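You operate a simulated robot arm through the tools that you are given. There is no shell and no other tool. Be economical: measure what you need, move in short steps, check, and stop when the job is done.

You run a simulated robot arm. Do the job below in one go: nothing can be reset, and whatever is moved stays where it is left.

## Task
Put things in order on the top of the open stand. At the end: the grey bag roll from the top of the open stand stands where the teal shampoo bottle stood; the yellow peg from the top of the open stand stands where the grey bag roll stood; the cream spool of washing line is on the white soap dish; the teal shampoo bottle from the top of the open stand stands where the cream spool of washing line stood; whatever was shut is shut again. Leave all else as you found it, and nothing knocked over.

Only the result counts: the job must be done as asked and must still hold three seconds after the hand-in. Knocking over, shifting, dropping, spilling or breaking anything else fails it.

## Robot
A 7-joint arm with a two-finger parallel gripper, fixed in place. Base frame: the origin is at the foot of the arm, x ahead of it, y to its left, z up. Lengths are in m, angles in degrees, forces in N, time in s.
With the tool pointing down near the work surface it reaches from about 0.22 to 0.62 m from the base axis. Its first joint turns from -66.0 to 66.0 degrees. Payload 2.6 kg.
The TCP is the grasp point between the finger pads, 0.03 m short of the fingertips. In the tool frame z runs along the fingers and y along their closing line. The gripper opens to 0.094 m. The fingers are 0.028 m wide and 0.01 m thick; the gripper's body (0.05 by 0.096 m) begins 0.055 m behind the TCP.
Orientation is told as [roll, pitch, yaw] about the base's x, y, z axes, in that order, counted from this pose: with the fingers straight down and closing along the base's y, the tool's x points along the base's -x, its y along +y and its z along -z.

## Interface
- The arm moves only by the tool drive_tool. Its argument "plan" is a list of rows, each an object of numbers (a shift or turn left out is 0, a gripper value left out holds the last): "x", "y", "z": the shift along the tool's x, y, z in m; "wx", "wy", "wz": the turn, a rotation vector about the tool's x, y, z in degrees; "hand": the closure in counts, from 0 (fully open) to 255 (shut). In form: [{"x": .., "y": .., "z": .., "wx": .., "wy": .., "wz": .., "hand": ..}, ...]. A call has 1 to 20 rows; each row is the pose to reach, as a shift and turn from the pose commanded when the call began, along the tool's axes at that moment. A row lasts 0.2 s, in which the tool goes at most 0.05 m and 8.6 degrees; a call with a longer step from one row to the next is refused whole, and so is a gripper value outside its range. A pose out of reach is approached as far as the arm can. The call stops where the force on the tool passes 40 N (or 10 N more than at its start, if that is more) or the arm is blocked; 0.2 s more then pass. The fingers move at their own pace (about 0.072 m/s each) and stop on an object; they squeeze with about 42 N. The grip force told is the motor's: it shows also when the fingers shut on nothing. Time passes only in rows, and 0.2 s behind the last, so rows that repeat a pose let the fingers close. It gives the time, the measured TCP pose, the force on the tool (base axes), the opening and the grip force at its end, in the units of the frame above (readings bear some noise).
- Cameras (640 x 400 px; columns grow to the right, rows downward): "scene" is fixed at [0.0518, 0.4611, 0.5713]; the picture's right is [-0.60, -0.80, 0.00], its down [-0.47, 0.35, -0.81] and it looks along [0.65, -0.48, -0.59] (base axes); focal length 336 px, centre (320, 200). "wrist" rides on the gripper at [-0.037, 0, -0.058] in the tool frame; the picture's right is [0.00, -1.00, 0.00], its down [0.97, 0.00, -0.24] and it looks along [0.24, 0.00, 0.97] (tool axes); focal length 218 px, centre (320, 200).
- grab_frame(camera): a new picture of that camera. It takes no simulated time.
- measure_at(camera, pixels): for up to 12 pixels [column, row] of the newest picture of that camera ("zoom" is the newest enlarged one), the place [x, y, z] in the base frame of the surface seen there, good to about 0.002 m, but the place of the scene camera against the robot may be out by one fixed shift of up to 0.025 m in any direction. It takes no simulated time.
- close_up(camera, box): a new picture of the part [left, top, right, bottom] of that camera's present view, enlarged. It takes no simulated time.
- finish_job(): hands the job in; it is judged then, once.

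Go step by step. Measure first, check grasps and placings, and put right what went wrong. The budget is 80 turns and 38 pictures, counting those below and the enlarged ones. Unless the task says otherwise, let go and move clear before handing in, and close with one line.

The tools are called after "Emit:" as a command line: name --argument value ..., lists and objects as JSON in quotes. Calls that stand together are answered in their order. drive_tool: Moves the arm, as the interface text tells. Its arguments: {"type":"object","properties":{"plan":{"type":"array","items":{"type":"object","properties":{"x":{"type":"number"},"y":{"type":"number"},"z":{"type":"number"},"wx":{"type":"number"},"wy":{"type":"number"},"wz":{"type":"number"},"hand":{"type":"number"}}}}},"required":["plan"]} The other tools are called the same way: grab_frame (camera) takes a picture; measure_at (camera, pixels) gives the place of the surface under pixels of a picture; close_up (camera, box) takes an enlarged picture of a part of a camera's view; finish_job () hands the job in.

At the start:

```text
t: 0.0
position: [0.4753, 0.0132, 0.2693]
ee_rot: [0.0, 0.0, -0.1]
contact_force: [0.5, -0.5, -0.1]
grip_width: 0.094
gripper_force: 0.0
```

scene: 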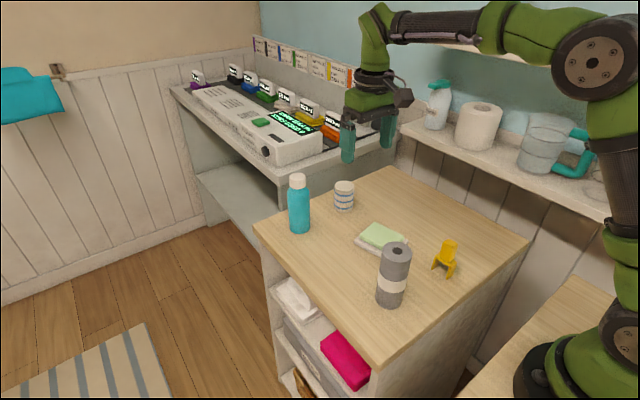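
wrist: 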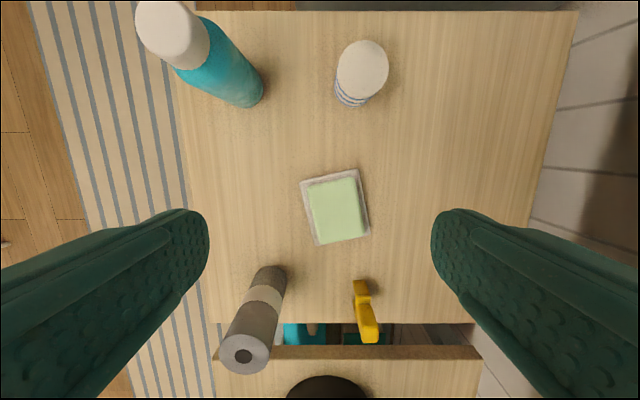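

The wrist picture shows the bottle (220,70), spool (360,75), dish with green block (335,208), roll (258,315) and peg (365,310). I'll measure them and enlarge the view.

Emit:
measure_at --camera "wrist" --pixels '[[170, 25], [245, 95], [363, 60], [350, 103], [335, 208], [305, 190], [365, 228], [245, 355], [272, 275], [361, 290], [368, 330], [420, 200]]'

Emit:
close_up --camera "scene" --box '[260, 160, 500, 310]'

Emit:
close_up --camera "wrist" --box '[200, 150, 480, 400]'

```text
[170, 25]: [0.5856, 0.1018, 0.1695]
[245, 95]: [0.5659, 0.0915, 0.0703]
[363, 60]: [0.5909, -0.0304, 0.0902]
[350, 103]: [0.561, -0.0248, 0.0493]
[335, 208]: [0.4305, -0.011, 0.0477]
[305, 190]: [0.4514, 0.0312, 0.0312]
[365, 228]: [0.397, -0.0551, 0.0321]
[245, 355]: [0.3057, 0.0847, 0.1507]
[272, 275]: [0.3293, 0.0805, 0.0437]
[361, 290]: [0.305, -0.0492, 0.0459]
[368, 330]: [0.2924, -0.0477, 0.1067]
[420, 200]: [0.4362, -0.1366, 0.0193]
```

```text
2.67 times, centred on (380, 235) of scene
```

zoom: 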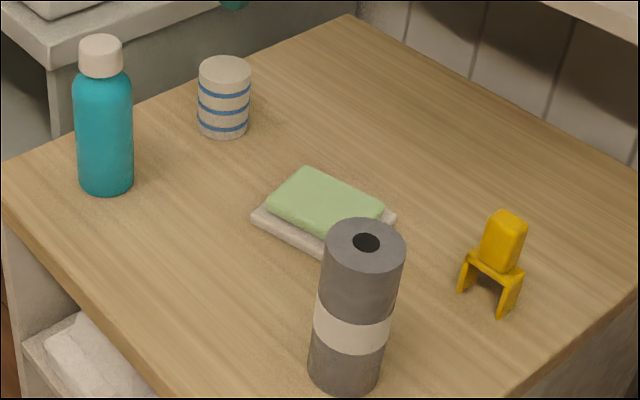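

```text
1.60 times, centred on (340, 275) of wrist
```

zoom: 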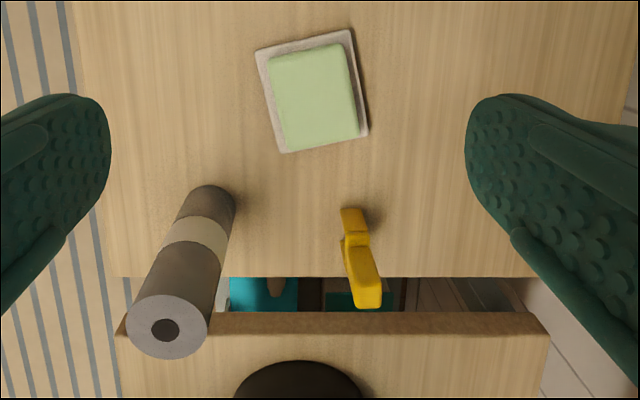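

The block stands on the dish, so the spool will go on top of it. I'll move ahead to look at the bottle and spool from above.

Emit:
drive_tool --plan '[{"x": -0.035, "y": 0.01}, {"x": -0.065, "y": 0.02}, {"x": -0.065, "y": 0.02}]'

Emit:
grab_frame --camera "wrist"

```text
t: 0.8
position: [0.5371, 0.0325, 0.2672]
ee_rot: [-0.1, 0.0, -0.1]
contact_force: [0.1, -0.8, -0.4]
grip_width: 0.0941
gripper_force: 0.2
```

```text
33 pictures are left
```

wrist: 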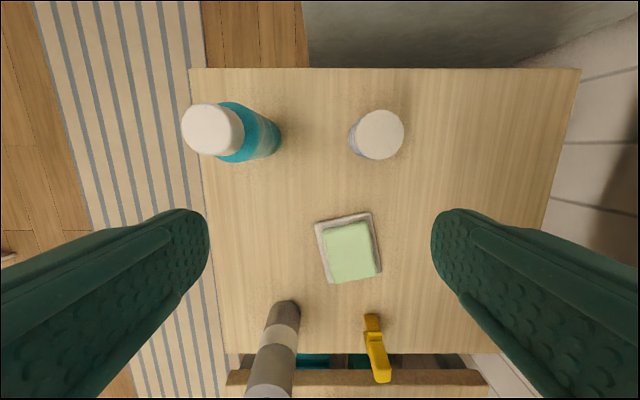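

Now the cap (213,130), spool top (378,134) and dish (348,248) are seen nearly from above; I'll measure their rims.

Emit:
measure_at --camera "wrist" --pixels '[[186, 130], [238, 130], [212, 108], [212, 152], [357, 134], [401, 134], [379, 114], [379, 155], [318, 225], [369, 216], [331, 281], [379, 270]]'

Emit:
measure_at --camera "wrist" --pixels '[[278, 140], [262, 158], [325, 233], [367, 224], [334, 280], [376, 270], [350, 250], [284, 303], [372, 318], [380, 372], [205, 200], [390, 71]]'

```text
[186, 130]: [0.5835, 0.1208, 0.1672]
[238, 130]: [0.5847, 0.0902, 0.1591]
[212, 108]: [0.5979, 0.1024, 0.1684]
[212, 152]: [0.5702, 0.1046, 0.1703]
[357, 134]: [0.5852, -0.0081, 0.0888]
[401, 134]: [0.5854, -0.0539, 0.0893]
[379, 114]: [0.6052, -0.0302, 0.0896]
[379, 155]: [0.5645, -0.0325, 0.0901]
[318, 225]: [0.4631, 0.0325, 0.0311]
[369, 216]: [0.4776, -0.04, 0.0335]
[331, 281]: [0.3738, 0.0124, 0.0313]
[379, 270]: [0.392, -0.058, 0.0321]
```

```text
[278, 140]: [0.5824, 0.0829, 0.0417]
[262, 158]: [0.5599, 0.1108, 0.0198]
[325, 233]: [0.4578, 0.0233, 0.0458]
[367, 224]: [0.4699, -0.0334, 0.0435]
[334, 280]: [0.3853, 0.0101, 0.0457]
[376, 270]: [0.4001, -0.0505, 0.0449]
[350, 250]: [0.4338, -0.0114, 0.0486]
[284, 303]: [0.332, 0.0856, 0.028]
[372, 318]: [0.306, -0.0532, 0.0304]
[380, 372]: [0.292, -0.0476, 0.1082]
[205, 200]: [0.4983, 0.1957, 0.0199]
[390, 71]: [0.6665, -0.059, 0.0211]
```

The spool is centred at about (0.585, -0.031), z 0.02–0.09; the dish block at (0.428, -0.013) with top 0.0485. I'll move above the spool.

Emit:
drive_tool --plan '[{"x": -0.024, "y": -0.032}, {"x": -0.048, "y": -0.0635}, {"x": -0.048, "y": -0.0635, "z": 0.05}, {"x": -0.048, "y": -0.0635, "z": 0.09}, {"x": -0.048, "y": -0.0635, "z": 0.09}]'

Emit:
grab_frame --camera "wrist"

```text
t: 2.0
position: [0.5866, -0.0319, 0.1762]
ee_rot: [0.0, 0.0, 0.0]
contact_force: [-0.2, 0.3, 0.9]
grip_width: 0.0938
gripper_force: 0.0
out of reach, approached as far as the arm can: row 2
```

```text
32 pictures are left
```

wrist: 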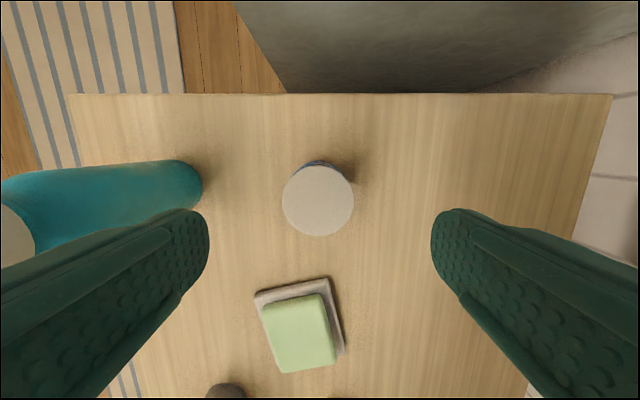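

The spool (318,200) sits between the fingers; descending to z 0.06 and closing.

Emit:
drive_tool --plan '[{"z": 0.04}, {"z": 0.08}, {"z": 0.116}, {"z": 0.116, "hand": 255}, {"z": 0.116, "hand": 255}, {"z": 0.116, "hand": 255}, {"z": 0.116, "hand": 255}]'

```text
t: 3.6
position: [0.5869, -0.0279, 0.0628]
ee_rot: [0.0, 0.0, -0.1]
contact_force: [0.4, 0.0, 0.7]
grip_width: 0.049
gripper_force: 41.4
```

Held with opening 0.049. Lifting and carrying over the dish.

Emit:
drive_tool --plan '[{"z": -0.04}, {"z": -0.07}, {"x": 0.04, "y": 0.004, "z": -0.07}, {"x": 0.08, "y": 0.008, "z": -0.07}, {"x": 0.12, "y": 0.012, "z": -0.07}, {"x": 0.158, "y": 0.016, "z": -0.07}, {"x": 0.158, "y": 0.016, "z": -0.07}]'

Emit:
grab_frame --camera "scene"

Emit:
grab_frame --camera "wrist"

```text
t: 5.2
position: [0.4301, -0.0157, 0.1328]
ee_rot: [0.0, 0.1, 0.1]
contact_force: [1.4, -0.1, -0.9]
grip_width: 0.0485
gripper_force: 41.7
```

```text
31 pictures are left
```

scene: 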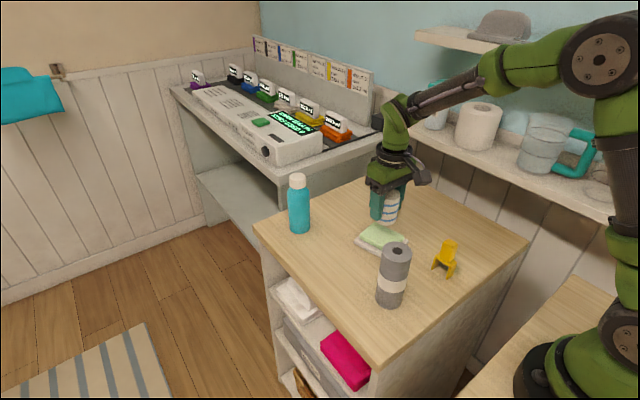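

```text
30 pictures are left
```

wrist: 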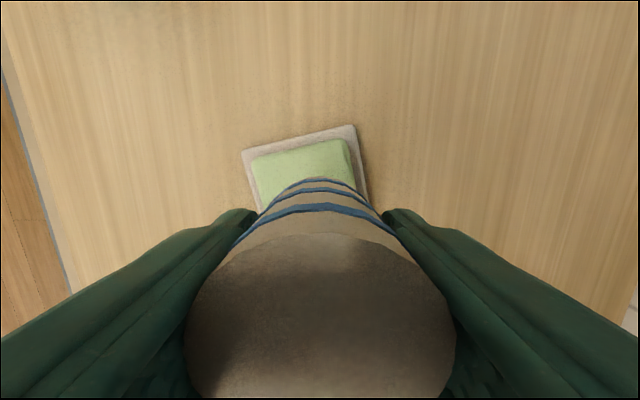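

The spool hangs over the block; lowering gently until it touches.

Emit:
drive_tool --plan '[{"z": 0.025}, {"z": 0.036}, {"z": 0.039}, {"z": 0.039}]'

Emit:
close_up --camera "scene" --box '[330, 170, 450, 270]'

```text
t: 6.2
position: [0.4291, -0.0167, 0.0942]
ee_rot: [-0.1, 0.0, 0.0]
contact_force: [-0.6, -0.3, -1.0]
grip_width: 0.0484
gripper_force: 41.9
```

```text
4.00 times, centred on (390, 220) of scene
```

zoom: 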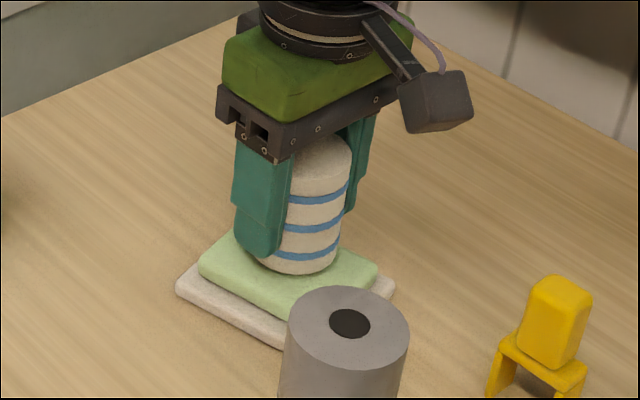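

No contact force yet; lowering by small steps.

Emit:
drive_tool --plan '[{"z": 0.001}, {"z": 0.002}, {"z": 0.002}]'

```text
t: 7.0
position: [0.4298, -0.0155, 0.0931]
ee_rot: [0.0, 0.0, -0.1]
contact_force: [0.4, 0.2, -0.1]
grip_width: 0.0482
gripper_force: 41.3
```

Emit:
drive_tool --plan '[{"z": 0.001}, {"z": 0.002}, {"z": 0.002}]'

```text
t: 7.8
position: [0.4301, -0.0148, 0.0911]
ee_rot: [0.0, 0.0, -0.1]
contact_force: [-0.6, 0.3, -0.6]
grip_width: 0.0481
gripper_force: 41.6
```

Emit:
drive_tool --plan '[{"z": 0.001}, {"z": 0.0015}, {"z": 0.0015}]'

```text
t: 8.7
position: [0.4303, -0.0142, 0.09]
ee_rot: [0.1, -0.1, -0.1]
contact_force: [-1.0, 0.2, 3.6]
grip_width: 0.0483
gripper_force: 42.2
stopped in row 3: the force on the tool passed its limit (the readings are from after the stop); the commanded pose is now the measured one
```

Contact was felt (force on z). Opening and rising clear.

Emit:
drive_tool --plan '[{"hand": 170}, {"hand": 100}, {"hand": 0}, {"hand": 0}, {"z": -0.03, "hand": 0}, {"z": -0.07, "hand": 0}, {"z": -0.1, "hand": 0}, {"z": -0.1, "hand": 0}]'

Emit:
close_up --camera "scene" --box '[260, 160, 500, 310]'

Emit:
grab_frame --camera "wrist"

```text
t: 10.5
position: [0.4304, -0.0177, 0.1902]
ee_rot: [0.1, -0.2, 0.0]
contact_force: [0.2, 0.1, 0.0]
grip_width: 0.094
gripper_force: 0.1
```

```text
2.67 times, centred on (380, 235) of scene
```

zoom: 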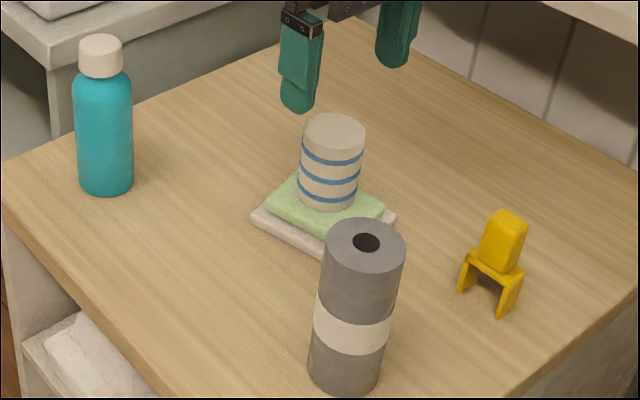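

```text
27 pictures are left
```

wrist: 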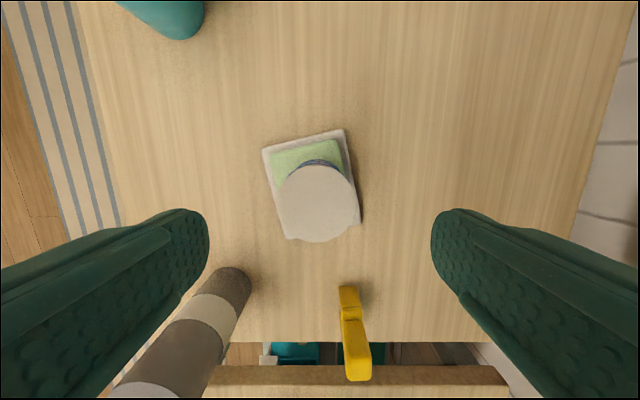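

The spool stands upright on the dish block. Next I go above and before the bottle to centre on it.

Emit:
drive_tool --plan '[{"z": -0.045}, {"x": -0.03, "y": 0.03, "z": -0.045}, {"x": -0.06, "y": 0.06, "z": -0.045}, {"x": -0.09, "y": 0.09, "z": -0.045}, {"x": -0.12, "y": 0.115, "z": -0.045}, {"x": -0.12, "y": 0.115, "z": -0.045}]'

Emit:
grab_frame --camera "wrist"

```text
t: 11.9
position: [0.5541, 0.1002, 0.2359]
ee_rot: [0.1, -0.1, 0.0]
contact_force: [0.3, 0.5, -0.4]
grip_width: 0.0937
gripper_force: 0.0
```

```text
26 pictures are left
```

wrist: 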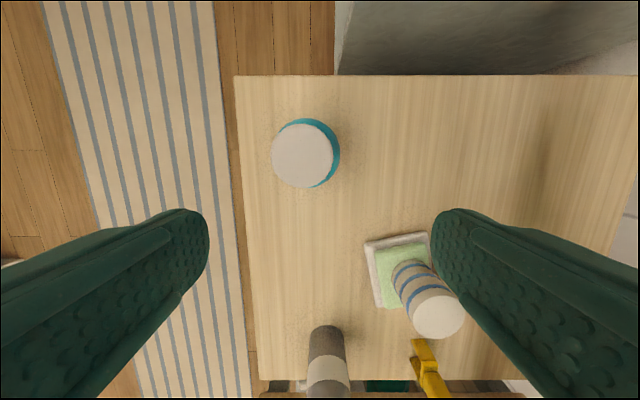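

Emit:
measure_at --camera "wrist" --pixels '[[275, 155], [330, 155], [302, 126], [302, 185], [337, 155], [310, 121], [425, 314], [327, 331], [302, 155], [237, 200]]'

```text
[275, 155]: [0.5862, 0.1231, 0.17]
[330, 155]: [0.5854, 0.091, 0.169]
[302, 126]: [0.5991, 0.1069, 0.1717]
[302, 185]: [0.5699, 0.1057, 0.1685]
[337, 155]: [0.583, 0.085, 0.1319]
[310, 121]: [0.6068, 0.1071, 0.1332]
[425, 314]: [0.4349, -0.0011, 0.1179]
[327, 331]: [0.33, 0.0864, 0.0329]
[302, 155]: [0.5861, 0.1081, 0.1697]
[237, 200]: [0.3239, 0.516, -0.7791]
```

The cap centre is at about (0.585, 0.106), top 0.170. Moving straight over and lowering to z ≈0.12, a body-level grasp.

Emit:
drive_tool --plan '[{"x": -0.016, "y": 0.003, "z": 0.01}, {"x": -0.033, "y": 0.006, "z": 0.02}, {"x": -0.033, "y": 0.006, "z": 0.02}]'

Emit:
grab_frame --camera "wrist"

```text
t: 12.7
position: [0.5804, 0.1101, 0.2136]
ee_rot: [0.0, -0.3, -0.1]
contact_force: [0.6, -0.4, 0.4]
grip_width: 0.0939
gripper_force: 0.1
out of reach, approached as far as the arm can: row 2, 3
```

```text
25 pictures are left
```

wrist: 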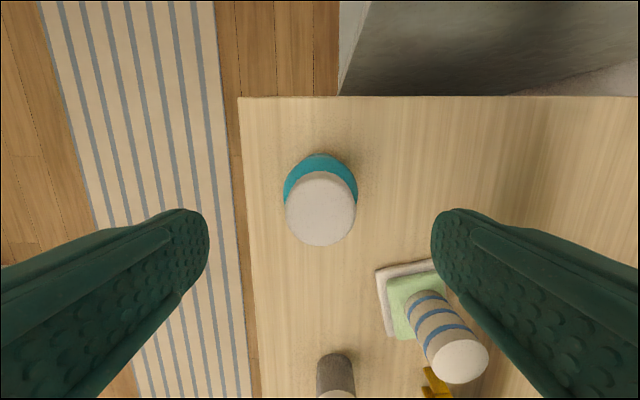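

The bottle (320,205) is centred between the fingers; lowering, where reach improves.

Emit:
drive_tool --plan '[{"z": 0.03}, {"z": 0.06}, {"z": 0.092}, {"z": 0.092}]'

Emit:
grab_frame --camera "wrist"

```text
t: 13.7
position: [0.5996, 0.1143, 0.1273]
ee_rot: [0.0, -0.1, 0.0]
contact_force: [-0.4, 0.0, -0.3]
grip_width: 0.0939
gripper_force: 0.0
out of reach, approached as far as the arm can: row 1, 2, 3, 4
```

```text
24 pictures are left
```

wrist: 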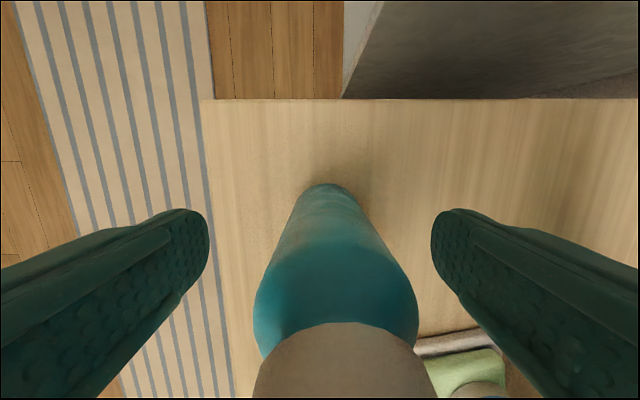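

The arm overshot outward: TCP reads (0.600, 0.114) against the bottle at (0.585, 0.106). Correcting before gripping.

Emit:
drive_tool --plan '[{"x": 0.007, "y": -0.004, "z": 0.002}, {"x": 0.014, "y": -0.008, "z": 0.004}, {"x": 0.014, "y": -0.008, "z": 0.004}]'

Emit:
grab_frame --camera "wrist"

```text
t: 14.5
position: [0.6021, 0.1116, 0.1237]
ee_rot: [0.1, -0.1, -0.1]
contact_force: [0.0, 1.3, -0.6]
grip_width: 0.094
gripper_force: 0.1
out of reach, approached as far as the arm can: row 1, 2, 3
```

```text
23 pictures are left
```

wrist: 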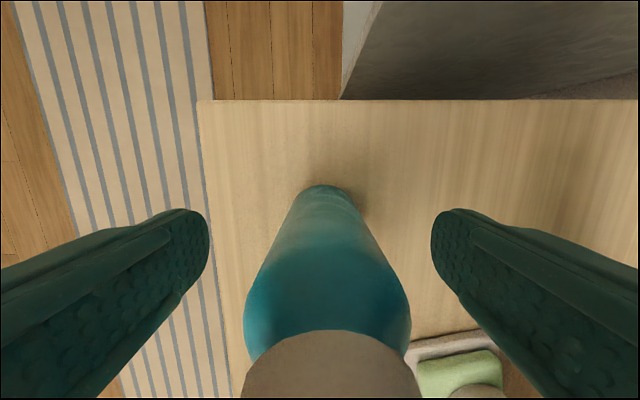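

The TCP is really at x≈0.60 (edge row 99 agrees), so I'll back off by a bigger step and see the response.

Emit:
drive_tool --plan '[{"x": 0.015}, {"x": 0.03}, {"x": 0.03}, {"x": 0.03}]'

```text
t: 15.5
position: [0.6002, 0.1167, 0.1308]
ee_rot: [0.1, 0.0, -0.2]
contact_force: [-0.1, 0.6, -0.9]
grip_width: 0.0939
gripper_force: 0.0
out of reach, approached as far as the arm can: row 1, 2, 3, 4
```

The arm isn't following inward; I'll rise back up to free the arm's solution.

Emit:
drive_tool --plan '[{"z": -0.03}, {"z": -0.06}, {"z": -0.09}, {"z": -0.09}]'

```text
t: 16.5
position: [0.5793, 0.1269, 0.2077]
ee_rot: [0.1, -0.1, 0.0]
contact_force: [0.2, -0.5, -0.5]
grip_width: 0.0937
gripper_force: 0.0
out of reach, approached as far as the arm can: row 1, 2, 3, 4
```

Still on the reach boundary, so the command seems to lie beyond it; stepping back more.

Emit:
drive_tool --plan '[{"x": 0.02, "z": -0.01}, {"x": 0.04, "z": -0.02}, {"x": 0.06, "z": -0.02}, {"x": 0.06, "z": -0.02}]'

```text
t: 17.5
position: [0.5638, 0.1348, 0.2413]
ee_rot: [0.1, -0.2, -0.1]
contact_force: [0.7, -0.1, 0.9]
grip_width: 0.0939
gripper_force: 0.0
out of reach, approached as far as the arm can: row 1, 2, 3, 4
```

Angles suggest the command is near (0.65, 0.15); pulling back further until it comes in reach.

Emit:
drive_tool --plan '[{"x": 0.04, "y": -0.01}, {"x": 0.08, "y": -0.02}, {"x": 0.12, "y": -0.03}, {"x": 0.12, "y": -0.03}]'

```text
t: 18.5
position: [0.5479, 0.1284, 0.2789]
ee_rot: [0.1, -0.1, -0.1]
contact_force: [0.3, -0.1, 0.3]
grip_width: 0.094
gripper_force: 0.0
out of reach, approached as far as the arm can: row 1, 2, 3, 4
```

Height rose without being asked, so the command lies above as well. Pulling back farther with some descent toward an open area.

Emit:
drive_tool --plan '[{"x": 0.04, "z": 0.01}, {"x": 0.08, "z": 0.02}, {"x": 0.12, "z": 0.03}, {"x": 0.12, "z": 0.03}]'

```text
t: 19.5
position: [0.5371, 0.1466, 0.2894]
ee_rot: [0.1, 0.0, -0.1]
contact_force: [0.1, 0.6, 0.3]
grip_width: 0.0941
gripper_force: 0.0
out of reach, approached as far as the arm can: row 1, 2, 3, 4
```

The drift fits a fully stretched arm stuck at its singularity, with the command now well inside. I'll bring the command back out to the arm's actual place, slightly beyond, then ease inward and see.

Emit:
drive_tool --plan '[{"x": -0.04, "y": 0.01, "z": -0.012}, {"x": -0.08, "y": 0.02, "z": -0.024}, {"x": -0.12, "y": 0.03, "z": -0.036}, {"x": -0.16, "y": 0.04, "z": -0.048}, {"x": -0.2, "y": 0.05, "z": -0.06}, {"x": -0.24, "y": 0.06, "z": -0.072}, {"x": -0.28, "y": 0.07, "z": -0.084}, {"x": -0.31, "y": 0.078, "z": -0.09}, {"x": -0.33, "y": 0.08, "z": -0.095}, {"x": -0.33, "y": 0.08, "z": -0.095}]'

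```text
t: 21.7
position: [0.5445, 0.162, 0.2739]
ee_rot: [0.1, -0.2, -0.2]
contact_force: [0.4, 0.1, 1.0]
grip_width: 0.0937
gripper_force: 0.0
out of reach, approached as far as the arm can: row 1, 2, 3, 4, 5, 6, 7, 8, 9, 10
```

Still flagged out of reach; I'll look at the arm's configuration.

Emit:
grab_frame --camera "scene"

```text
22 pictures are left
```

scene: 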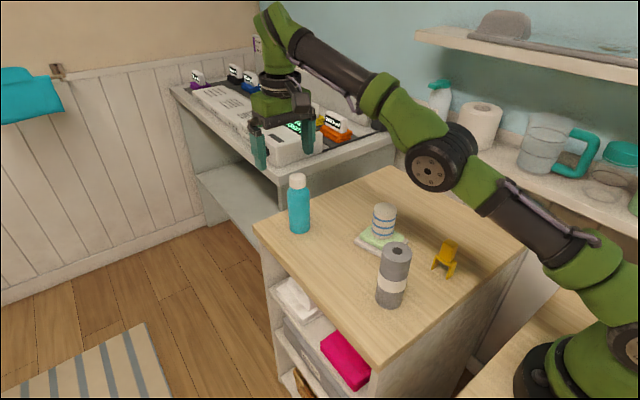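

The elbow has sagged below the straight line (elbow at (435,165)), which explains the sticking. I'll push the target outward and up to straighten the arm through, then check.

Emit:
drive_tool --plan '[{"x": -0.03, "y": 0.0, "z": -0.03}, {"x": -0.06, "y": 0.0, "z": -0.06}, {"x": -0.09, "y": 0.0, "z": -0.09}, {"x": -0.12, "y": 0.0, "z": -0.12}, {"x": -0.12, "z": -0.12}, {"x": -0.12, "z": -0.12}]'

Emit:
grab_frame --camera "scene"

```text
t: 23.1
position: [0.5194, 0.1573, 0.3209]
ee_rot: [0.1, 0.0, -0.1]
contact_force: [0.0, 0.9, -0.4]
grip_width: 0.0941
gripper_force: 0.1
out of reach, approached as far as the arm can: row 1, 2, 3, 4, 5, 6
```

```text
21 pictures are left
```

scene: 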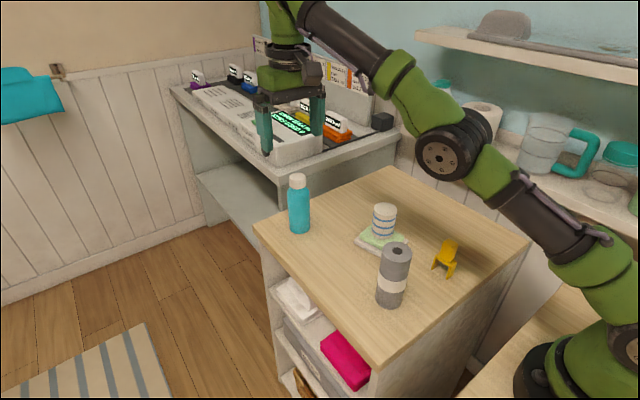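

All stuck points lie on a sphere of radius 0.62 about (0,0,0.02): the arm was fully straight. The command should now be outside; drawing it in by moderate steps.

Emit:
drive_tool --plan '[{"x": 0.04, "y": -0.005, "z": 0.015}, {"x": 0.08, "y": -0.01, "z": 0.03}, {"x": 0.12, "y": -0.015, "z": 0.045}, {"x": 0.16, "y": -0.02, "z": 0.06}, {"x": 0.2, "y": -0.025, "z": 0.075}, {"x": 0.24, "y": -0.03, "z": 0.09}, {"x": 0.24, "y": -0.03, "z": 0.09}]'

```text
t: 24.7
position: [0.2875, 0.1235, 0.2283]
ee_rot: [0.1, -0.3, -0.2]
contact_force: [-1.2, -0.1, 0.2]
grip_width: 0.0943
gripper_force: 0.1
```

Free again, at (0.288, 0.124, 0.228). Checking the arm and the objects.

Emit:
grab_frame --camera "scene"

```text
20 pictures are left
```

scene: 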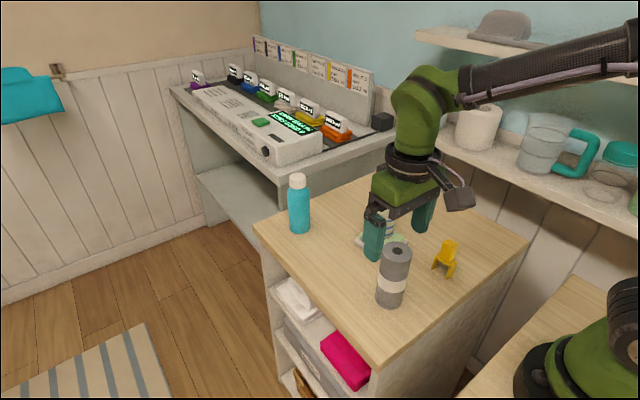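

The elbow is up again and nothing was disturbed. A vertical approach over the bottle is out of reach, so I'll come in level at z≈0.14 with fingers straddling the body (cap top 0.170, gripper body above 0.195). First go to (0.48, 0.106).

Emit:
drive_tool --plan '[{"x": -0.045, "y": -0.005}, {"x": -0.09, "y": -0.01}, {"x": -0.135, "y": -0.015}, {"x": -0.18, "y": -0.0175}, {"x": -0.192, "y": -0.0175, "z": 0.03}, {"x": -0.192, "y": -0.0175, "z": 0.06}, {"x": -0.192, "y": -0.0175, "z": 0.087}, {"x": -0.192, "y": -0.0175, "z": 0.087}]'

Emit:
grab_frame --camera "wrist"

```text
t: 26.5
position: [0.4812, 0.1056, 0.1424]
ee_rot: [0.1, -0.3, 0.0]
contact_force: [0.2, 0.2, -0.4]
grip_width: 0.0939
gripper_force: 0.0
```

```text
19 pictures are left
```

wrist: 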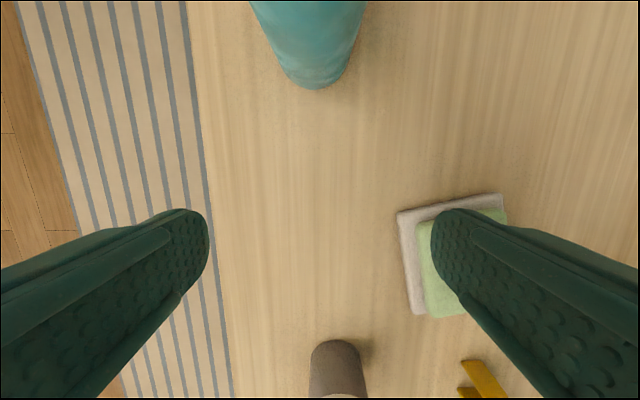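

The bottle (313,60) lines up with the finger mid-line. Confirming its place and advancing level.

Emit:
measure_at --camera "wrist" --pixels '[[315, 86], [315, 60], [290, 60], [345, 60]]'

Emit:
drive_tool --plan '[{"x": -0.035}, {"x": -0.07}, {"x": -0.07}]'

Emit:
close_up --camera "scene" --box '[260, 110, 420, 250]'

```text
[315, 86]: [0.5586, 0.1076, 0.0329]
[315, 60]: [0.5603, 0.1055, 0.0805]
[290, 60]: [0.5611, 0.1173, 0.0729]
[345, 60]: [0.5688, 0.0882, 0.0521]
```

```text
t: 27.3
position: [0.5524, 0.1058, 0.1409]
ee_rot: [0.1, -0.2, -0.1]
contact_force: [0.1, -0.3, 0.1]
grip_width: 0.0938
gripper_force: 0.1
```

```text
2.86 times, centred on (340, 180) of scene
```

zoom: 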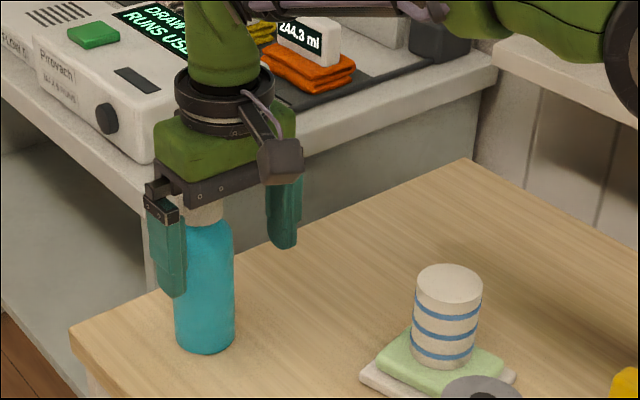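

The fingers straddle the bottle with no contact. Advancing to x≈0.585, lowering a little and closing.

Emit:
drive_tool --plan '[{"x": -0.017}, {"x": -0.033}, {"x": -0.033, "z": 0.011}, {"x": -0.033, "z": 0.011, "hand": 255}, {"x": -0.033, "z": 0.011, "hand": 255}, {"x": -0.033, "z": 0.011, "hand": 255}, {"x": -0.033, "z": 0.011, "hand": 255}]'

```text
t: 28.9
position: [0.5832, 0.1047, 0.1281]
ee_rot: [0.1, -0.2, -0.1]
contact_force: [0.0, 1.2, 1.3]
grip_width: 0.0514
gripper_force: 42.6
```

Gripped at 0.051. Lifting 2 cm and carrying to the spool's old spot (0.585, -0.031).

Emit:
drive_tool --plan '[{"z": -0.02}, {"y": -0.035, "z": -0.02}, {"y": -0.07, "z": -0.02}, {"y": -0.105, "z": -0.02}, {"y": -0.1365, "z": -0.02}, {"y": -0.1365, "z": -0.02}, {"y": -0.1365, "z": -0.008}, {"y": -0.1365, "z": -0.004}, {"y": -0.1365, "z": -0.004}]'

Emit:
close_up --camera "scene" --box '[260, 110, 460, 285]'

```text
t: 30.9
position: [0.5848, -0.0298, 0.1336]
ee_rot: [0.0, -0.1, -0.1]
contact_force: [-0.2, -0.1, -2.6]
grip_width: 0.051
gripper_force: 42.2
```

```text
2.29 times, centred on (360, 198) of scene
```

zoom: 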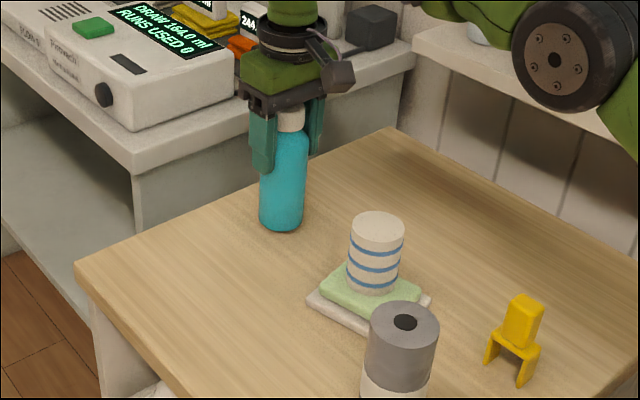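

Upright over the spot at (0.585, -0.030). Lowering to touch in small steps.

Emit:
drive_tool --plan '[{"z": 0.001}, {"z": 0.002}, {"z": 0.003}, {"z": 0.004}, {"z": 0.005}, {"z": 0.006}]'

```text
t: 32.3
position: [0.5847, -0.0311, 0.1302]
ee_rot: [0.0, -0.2, -0.2]
contact_force: [-4.9, -0.5, 9.9]
grip_width: 0.0507
gripper_force: 42.1
```

Bottle bears on the top (9.9 N). Opening, retreating level towards the base by 6 cm, then rising.

Emit:
drive_tool --plan '[{"z": -0.002}, {"z": -0.002, "hand": 170}, {"z": -0.002, "hand": 100}, {"z": -0.002, "hand": 0}, {"z": -0.002, "hand": 0}, {"z": -0.008, "hand": 0}, {"x": 0.03, "z": -0.01, "hand": 0}, {"x": 0.06, "z": -0.01, "hand": 0}, {"x": 0.06, "z": -0.05, "hand": 0}, {"x": 0.06, "z": -0.1, "hand": 0}, {"x": 0.06, "z": -0.1, "hand": 0}]'

Emit:
grab_frame --camera "wrist"

```text
t: 34.7
position: [0.5237, -0.0299, 0.2292]
ee_rot: [0.0, -0.1, -0.1]
contact_force: [0.0, -1.1, 0.2]
grip_width: 0.0941
gripper_force: 0.1
```

```text
16 pictures are left
```

wrist: 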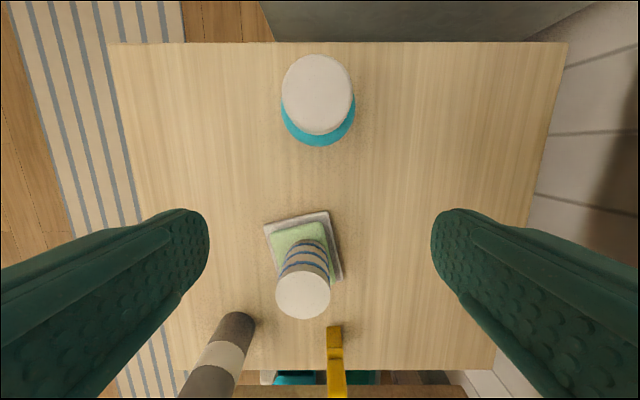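

Emit:
measure_at --camera "wrist" --pixels '[[284, 95], [349, 95], [317, 58], [317, 131], [303, 296]]'

Emit:
drive_tool --plan '[{"x": 0.04, "y": 0.02, "z": -0.02}, {"x": 0.08, "y": 0.04, "z": -0.035}, {"x": 0.12, "y": 0.06, "z": -0.04}, {"x": 0.16, "y": 0.08, "z": -0.04}, {"x": 0.2, "y": 0.1, "z": -0.04}, {"x": 0.225, "y": 0.11, "z": -0.04}, {"x": 0.225, "y": 0.11, "z": -0.04}]'

Emit:
grab_frame --camera "wrist"

```text
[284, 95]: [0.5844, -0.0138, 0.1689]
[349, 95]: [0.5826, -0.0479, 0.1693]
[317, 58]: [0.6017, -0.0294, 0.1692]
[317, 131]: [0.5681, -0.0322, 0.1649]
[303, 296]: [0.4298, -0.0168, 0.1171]
```

```text
t: 36.3
position: [0.2964, 0.0768, 0.2683]
ee_rot: [0.0, -0.1, -0.1]
contact_force: [-0.1, 0.6, 0.1]
grip_width: 0.0939
gripper_force: 0.0
```

```text
15 pictures are left
```

wrist: 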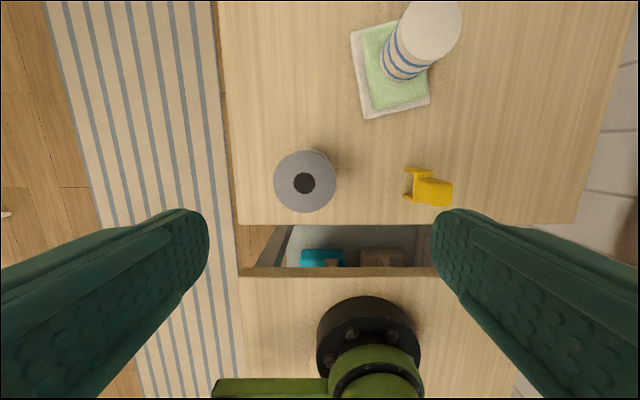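

The bottle stands at (0.585, -0.031), as wanted. Measuring the roll (305,182) and peg (430,187) from above.

Emit:
measure_at --camera "wrist" --pixels '[[277, 182], [332, 182], [305, 155], [305, 209], [418, 188], [449, 188], [432, 204], [432, 178], [408, 171], [407, 198], [300, 222], [424, 169]]'

Emit:
close_up --camera "wrist" --box '[380, 140, 480, 220]'

```text
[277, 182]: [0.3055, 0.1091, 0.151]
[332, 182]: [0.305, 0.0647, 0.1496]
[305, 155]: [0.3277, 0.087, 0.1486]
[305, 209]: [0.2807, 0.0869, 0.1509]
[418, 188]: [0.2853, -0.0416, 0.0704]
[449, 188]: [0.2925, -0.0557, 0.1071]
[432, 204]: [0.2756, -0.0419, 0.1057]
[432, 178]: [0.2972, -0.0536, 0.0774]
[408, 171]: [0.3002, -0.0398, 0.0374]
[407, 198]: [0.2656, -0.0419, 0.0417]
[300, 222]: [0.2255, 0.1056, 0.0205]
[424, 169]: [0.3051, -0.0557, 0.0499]
```

```text
5.00 times, centred on (430, 180) of wrist
```

zoom: 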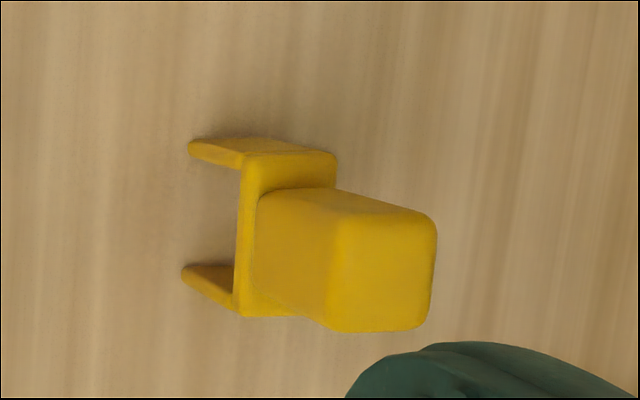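

Roll centre (0.305, 0.087), top 0.150; peg head at about (0.285, -0.048), top 0.107. Descending onto the roll.

Emit:
drive_tool --plan '[{"x": -0.0065, "y": 0.0085}, {"x": -0.0065, "y": 0.0085, "z": 0.04}, {"x": -0.0065, "y": 0.0085, "z": 0.06}, {"x": -0.0065, "y": 0.0085, "z": 0.06}]'

Emit:
grab_frame --camera "wrist"

```text
t: 37.3
position: [0.3048, 0.0867, 0.2047]
ee_rot: [0.1, -0.2, -0.2]
contact_force: [-0.8, -0.2, -0.9]
grip_width: 0.094
gripper_force: 0.1
```

```text
13 pictures are left
```

wrist: 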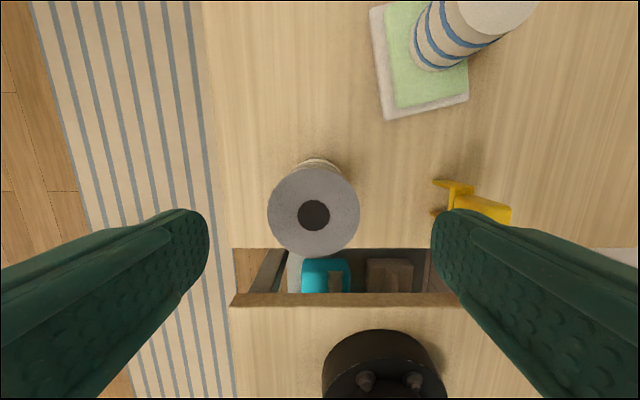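

Centred; lowering to z≈0.105 and closing.

Emit:
drive_tool --plan '[{"y": 0.002, "z": 0.04}, {"y": 0.002, "z": 0.08}, {"y": 0.002, "z": 0.1}, {"y": 0.002, "z": 0.1, "hand": 255}, {"y": 0.002, "z": 0.1, "hand": 255}, {"y": 0.002, "z": 0.1, "hand": 255}, {"y": 0.002, "z": 0.1, "hand": 255}]'

```text
t: 38.9
position: [0.3057, 0.0892, 0.1065]
ee_rot: [0.0, -0.1, -0.1]
contact_force: [-0.7, 0.4, -0.3]
grip_width: 0.051
gripper_force: 41.8
```

Held. Lifting 3 cm and carrying to (0.585, 0.106).

Emit:
drive_tool --plan '[{"z": -0.03}, {"x": -0.04, "y": 0.004, "z": -0.03}, {"x": -0.08, "y": 0.008, "z": -0.03}, {"x": -0.12, "y": 0.012, "z": -0.03}, {"x": -0.16, "y": 0.015, "z": -0.03}, {"x": -0.2, "y": 0.017, "z": -0.03}, {"x": -0.24, "y": 0.0175, "z": -0.03}, {"x": -0.265, "y": 0.0175, "z": -0.03}, {"x": -0.279, "y": 0.0175, "z": -0.03}, {"x": -0.279, "y": 0.0175, "z": -0.03}, {"x": -0.279, "y": 0.0175, "z": -0.01}, {"x": -0.279, "y": 0.0175, "z": -0.006}, {"x": -0.279, "y": 0.0175, "z": -0.006}]'

Emit:
close_up --camera "scene" --box '[240, 110, 460, 300]'

```text
t: 41.7
position: [0.5833, 0.1053, 0.1135]
ee_rot: [0.1, 0.0, -0.1]
contact_force: [0.1, 0.0, -2.4]
grip_width: 0.0512
gripper_force: 41.7
```

```text
2.11 times, centred on (350, 205) of scene
```

zoom: 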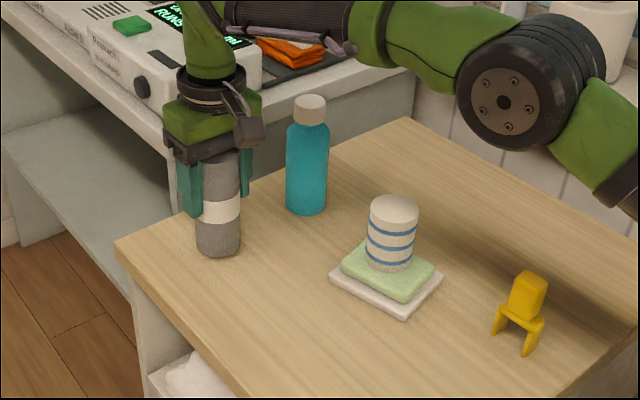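

The roll is over the bottle's old place; lowering to touch in small steps.

Emit:
drive_tool --plan '[{"z": 0.002}, {"z": 0.003}, {"z": 0.004}, {"z": 0.005}, {"z": 0.006}, {"z": 0.007}]'

```text
t: 43.1
position: [0.5859, 0.1065, 0.1063]
ee_rot: [0.1, -0.2, -0.1]
contact_force: [-0.8, -0.2, -1.6]
grip_width: 0.0511
gripper_force: 42.4
```

Emit:
drive_tool --plan '[{"z": 0.001}, {"z": 0.002}, {"z": 0.002}]'

```text
t: 43.9
position: [0.5866, 0.1064, 0.1063]
ee_rot: [0.0, -0.2, -0.1]
contact_force: [-6.7, -1.8, 18.2]
grip_width: 0.0513
gripper_force: 41.9
```

In contact (18 N). Easing off 1.5 mm, opening, retreating level then up.

Emit:
drive_tool --plan '[{"z": -0.0015}, {"z": -0.0015, "hand": 170}, {"z": -0.0015, "hand": 100}, {"z": -0.0015, "hand": 0}, {"z": -0.0015, "hand": 0}, {"x": 0.035, "z": -0.005, "hand": 0}, {"x": 0.075, "z": -0.005, "hand": 0}, {"x": 0.075, "z": -0.05, "hand": 0}, {"x": 0.075, "z": -0.1, "hand": 0}, {"x": 0.075, "z": -0.13, "hand": 0}, {"x": 0.075, "z": -0.13, "hand": 0}]'

Emit:
grab_frame --camera "wrist"

```text
t: 46.3
position: [0.51, 0.1049, 0.2344]
ee_rot: [0.1, -0.2, -0.1]
contact_force: [1.0, 0.4, 0.2]
grip_width: 0.0938
gripper_force: 0.0
```

```text
11 pictures are left
```

wrist: 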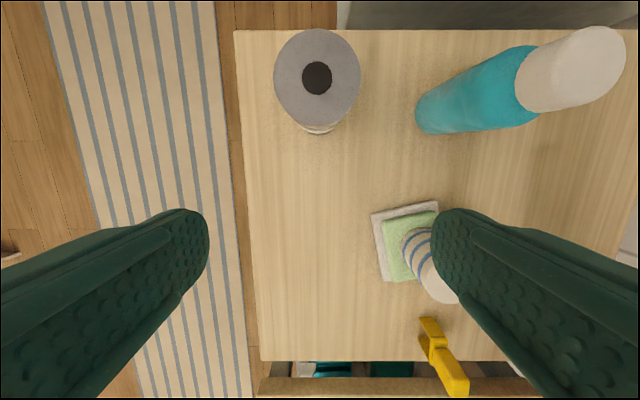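

Emit:
measure_at --camera "wrist" --pixels '[[278, 75], [357, 75], [317, 35], [317, 118]]'

Emit:
drive_tool --plan '[{"x": 0.03, "y": -0.02, "z": -0.03}, {"x": 0.065, "y": -0.045, "z": -0.03}, {"x": 0.1, "y": -0.07, "z": -0.03}, {"x": 0.135, "y": -0.095, "z": -0.02}, {"x": 0.17, "y": -0.12, "z": 0.0}, {"x": 0.2, "y": -0.14, "z": 0.02}, {"x": 0.225, "y": -0.153, "z": 0.045}, {"x": 0.225, "y": -0.153, "z": 0.045}]'

Emit:
grab_frame --camera "wrist"

```text
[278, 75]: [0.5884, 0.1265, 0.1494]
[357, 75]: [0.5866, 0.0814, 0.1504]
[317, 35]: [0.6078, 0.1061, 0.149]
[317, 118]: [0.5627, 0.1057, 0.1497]
```

```text
t: 48.1
position: [0.2833, -0.0444, 0.1885]
ee_rot: [0.1, -0.2, -0.1]
contact_force: [-1.3, -0.1, -0.4]
grip_width: 0.094
gripper_force: 0.1
```

```text
10 pictures are left
```

wrist: 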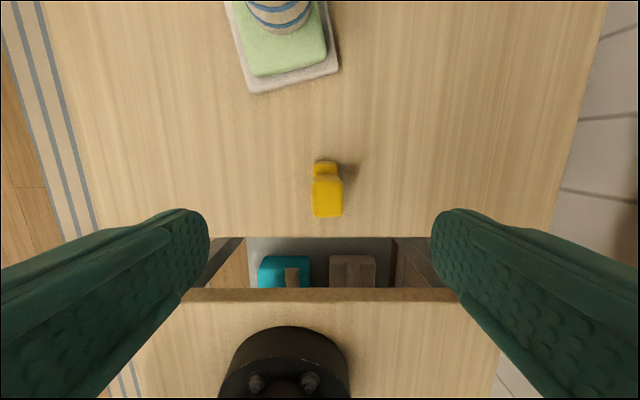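

The roll stands at (0.586, 0.105). Measuring the peg (327,190).

Emit:
measure_at --camera "wrist" --pixels '[[314, 200], [341, 200], [327, 215], [327, 184], [325, 164], [327, 200], [316, 172], [337, 172]]'

Emit:
close_up --camera "wrist" --box '[288, 150, 368, 230]'

```text
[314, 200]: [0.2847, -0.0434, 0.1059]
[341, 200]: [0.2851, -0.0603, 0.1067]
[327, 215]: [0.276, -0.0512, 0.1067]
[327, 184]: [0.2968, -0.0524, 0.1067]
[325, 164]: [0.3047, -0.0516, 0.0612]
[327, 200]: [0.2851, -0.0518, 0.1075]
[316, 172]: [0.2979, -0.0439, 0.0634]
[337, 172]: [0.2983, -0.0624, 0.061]
```

```text
5.00 times, centred on (328, 190) of wrist
```

zoom: 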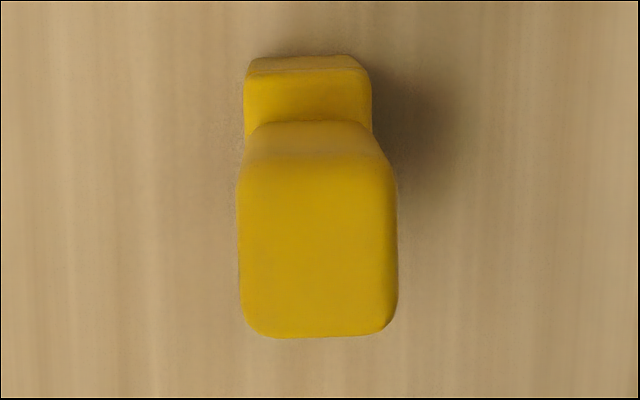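

Peg centre (0.286, -0.052), 0.018 thick along y. Descending to z≈0.085 and closing.

Emit:
drive_tool --plan '[{"x": -0.001, "y": -0.006, "z": 0.035}, {"x": -0.001, "y": -0.006, "z": 0.07}, {"x": -0.001, "y": -0.006, "z": 0.103}, {"x": -0.001, "y": -0.006, "z": 0.103, "hand": 255}, {"x": -0.001, "y": -0.006, "z": 0.103, "hand": 255}, {"x": -0.001, "y": -0.006, "z": 0.103, "hand": 255}, {"x": -0.001, "y": -0.006, "z": 0.103, "hand": 255}, {"x": -0.001, "y": -0.006, "z": 0.103, "hand": 255}]'

```text
t: 49.9
position: [0.2829, -0.0503, 0.0873]
ee_rot: [0.1, -0.2, -0.2]
contact_force: [-1.0, -0.9, 0.1]
grip_width: 0.0251
gripper_force: 42.0
```

Held (0.025). Lifting and carrying to the roll's old place (0.305, 0.087).

Emit:
drive_tool --plan '[{"z": -0.03}, {"x": -0.005, "y": 0.035, "z": -0.03}, {"x": -0.01, "y": 0.07, "z": -0.03}, {"x": -0.015, "y": 0.105, "z": -0.03}, {"x": -0.019, "y": 0.138, "z": -0.03}, {"x": -0.019, "y": 0.138, "z": -0.03}, {"x": -0.019, "y": 0.138, "z": -0.01}, {"x": -0.019, "y": 0.138, "z": -0.006}, {"x": -0.019, "y": 0.138, "z": -0.006}]'

Emit:
close_up --camera "scene" --box '[280, 160, 500, 330]'

```text
t: 51.9
position: [0.305, 0.0858, 0.0917]
ee_rot: [0.1, 0.0, -0.1]
contact_force: [0.9, 1.2, -0.4]
grip_width: 0.0249
gripper_force: 41.9
```

```text
2.35 times, centred on (390, 245) of scene
```

zoom: 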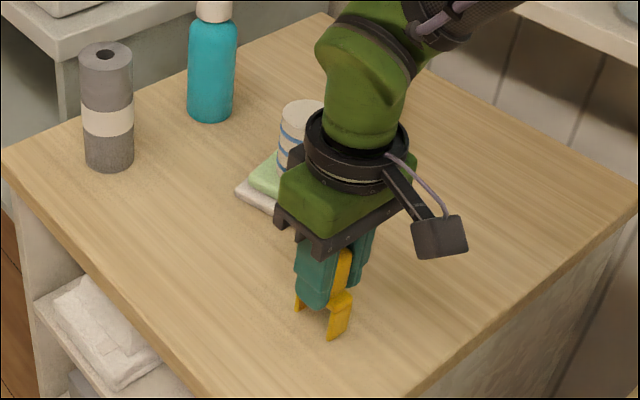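

Upright at the spot; lowering in small steps until it bears.

Emit:
drive_tool --plan '[{"z": 0.002}, {"z": 0.003}, {"z": 0.004}, {"z": 0.005}, {"z": 0.006}, {"z": 0.007}]'

```text
t: 53.5
position: [0.3069, 0.0867, 0.0872]
ee_rot: [0.2, -0.4, -0.2]
contact_force: [-2.9, -1.2, 8.3]
grip_width: 0.0254
gripper_force: 42.0
stopped in row 6: the force on the tool passed its limit (the readings are from after the stop); the commanded pose is now the measured one
```

It bears on the top. Opening gently and rising straight up.

Emit:
drive_tool --plan '[{"hand": 230}, {"hand": 180}, {"hand": 100}, {"hand": 0}, {"hand": 0}, {"z": -0.02, "hand": 0}, {"z": -0.06, "hand": 0}, {"z": -0.1, "hand": 0}, {"z": -0.14, "hand": 0}, {"z": -0.17, "hand": 0}, {"z": -0.17, "hand": 0}]'

Emit:
grab_frame --camera "wrist"

Emit:
grab_frame --camera "scene"

```text
t: 55.9
position: [0.3035, 0.0859, 0.2552]
ee_rot: [0.1, -0.4, -0.1]
contact_force: [-0.2, 0.0, -0.7]
grip_width: 0.0938
gripper_force: 0.1
```

```text
7 pictures are left
```

wrist: 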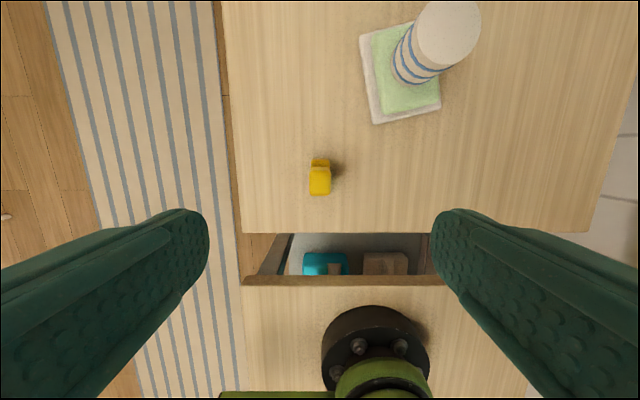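

```text
6 pictures are left
```

scene: 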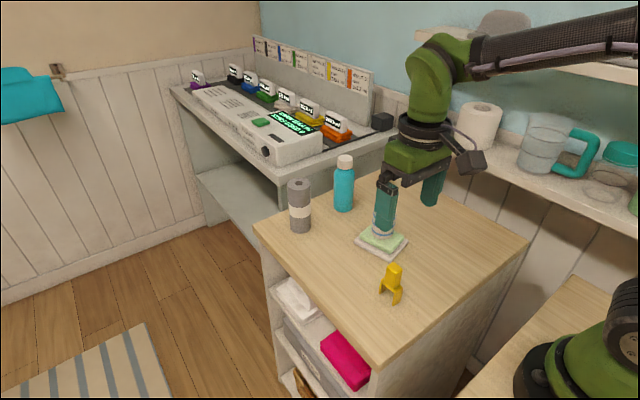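

All four look placed. Checking the peg's place and moving the arm back to the start pose to view the surroundings.

Emit:
measure_at --camera "wrist" --pixels '[[320, 182], [320, 170], [320, 193]]'

Emit:
drive_tool --plan '[{"x": -0.04, "y": -0.015, "z": -0.01}, {"x": -0.08, "y": -0.03, "z": -0.014}, {"x": -0.12, "y": -0.05, "z": -0.014}, {"x": -0.15, "y": -0.065, "z": -0.014}, {"x": -0.172, "y": -0.073, "z": -0.014}, {"x": -0.172, "y": -0.073, "z": -0.014}]'

Emit:
grab_frame --camera "scene"

```text
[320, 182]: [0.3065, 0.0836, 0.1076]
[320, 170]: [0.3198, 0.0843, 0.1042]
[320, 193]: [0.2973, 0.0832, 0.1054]
```

```text
t: 57.3
position: [0.4764, 0.012, 0.27]
ee_rot: [0.1, -0.4, -0.1]
contact_force: [0.4, 0.4, 0.1]
grip_width: 0.0942
gripper_force: 0.1
```

```text
5 pictures are left
```

scene: 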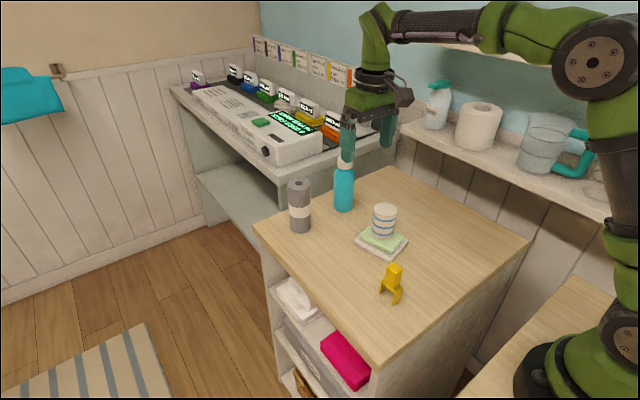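

The roll (300,205), bottle (343,188), spool on the dish (383,220) and peg (392,283) all stand in place. The surroundings match the first picture and the hand is clear, so I'm handing in.

Emit:
finish_job

```text
The job is handed in.
```

The job is handed in, with all four things standing where you asked. The spool sits on the green block that was already on the soap dish. Nothing was knocked over, and nothing had to be opened or shut.
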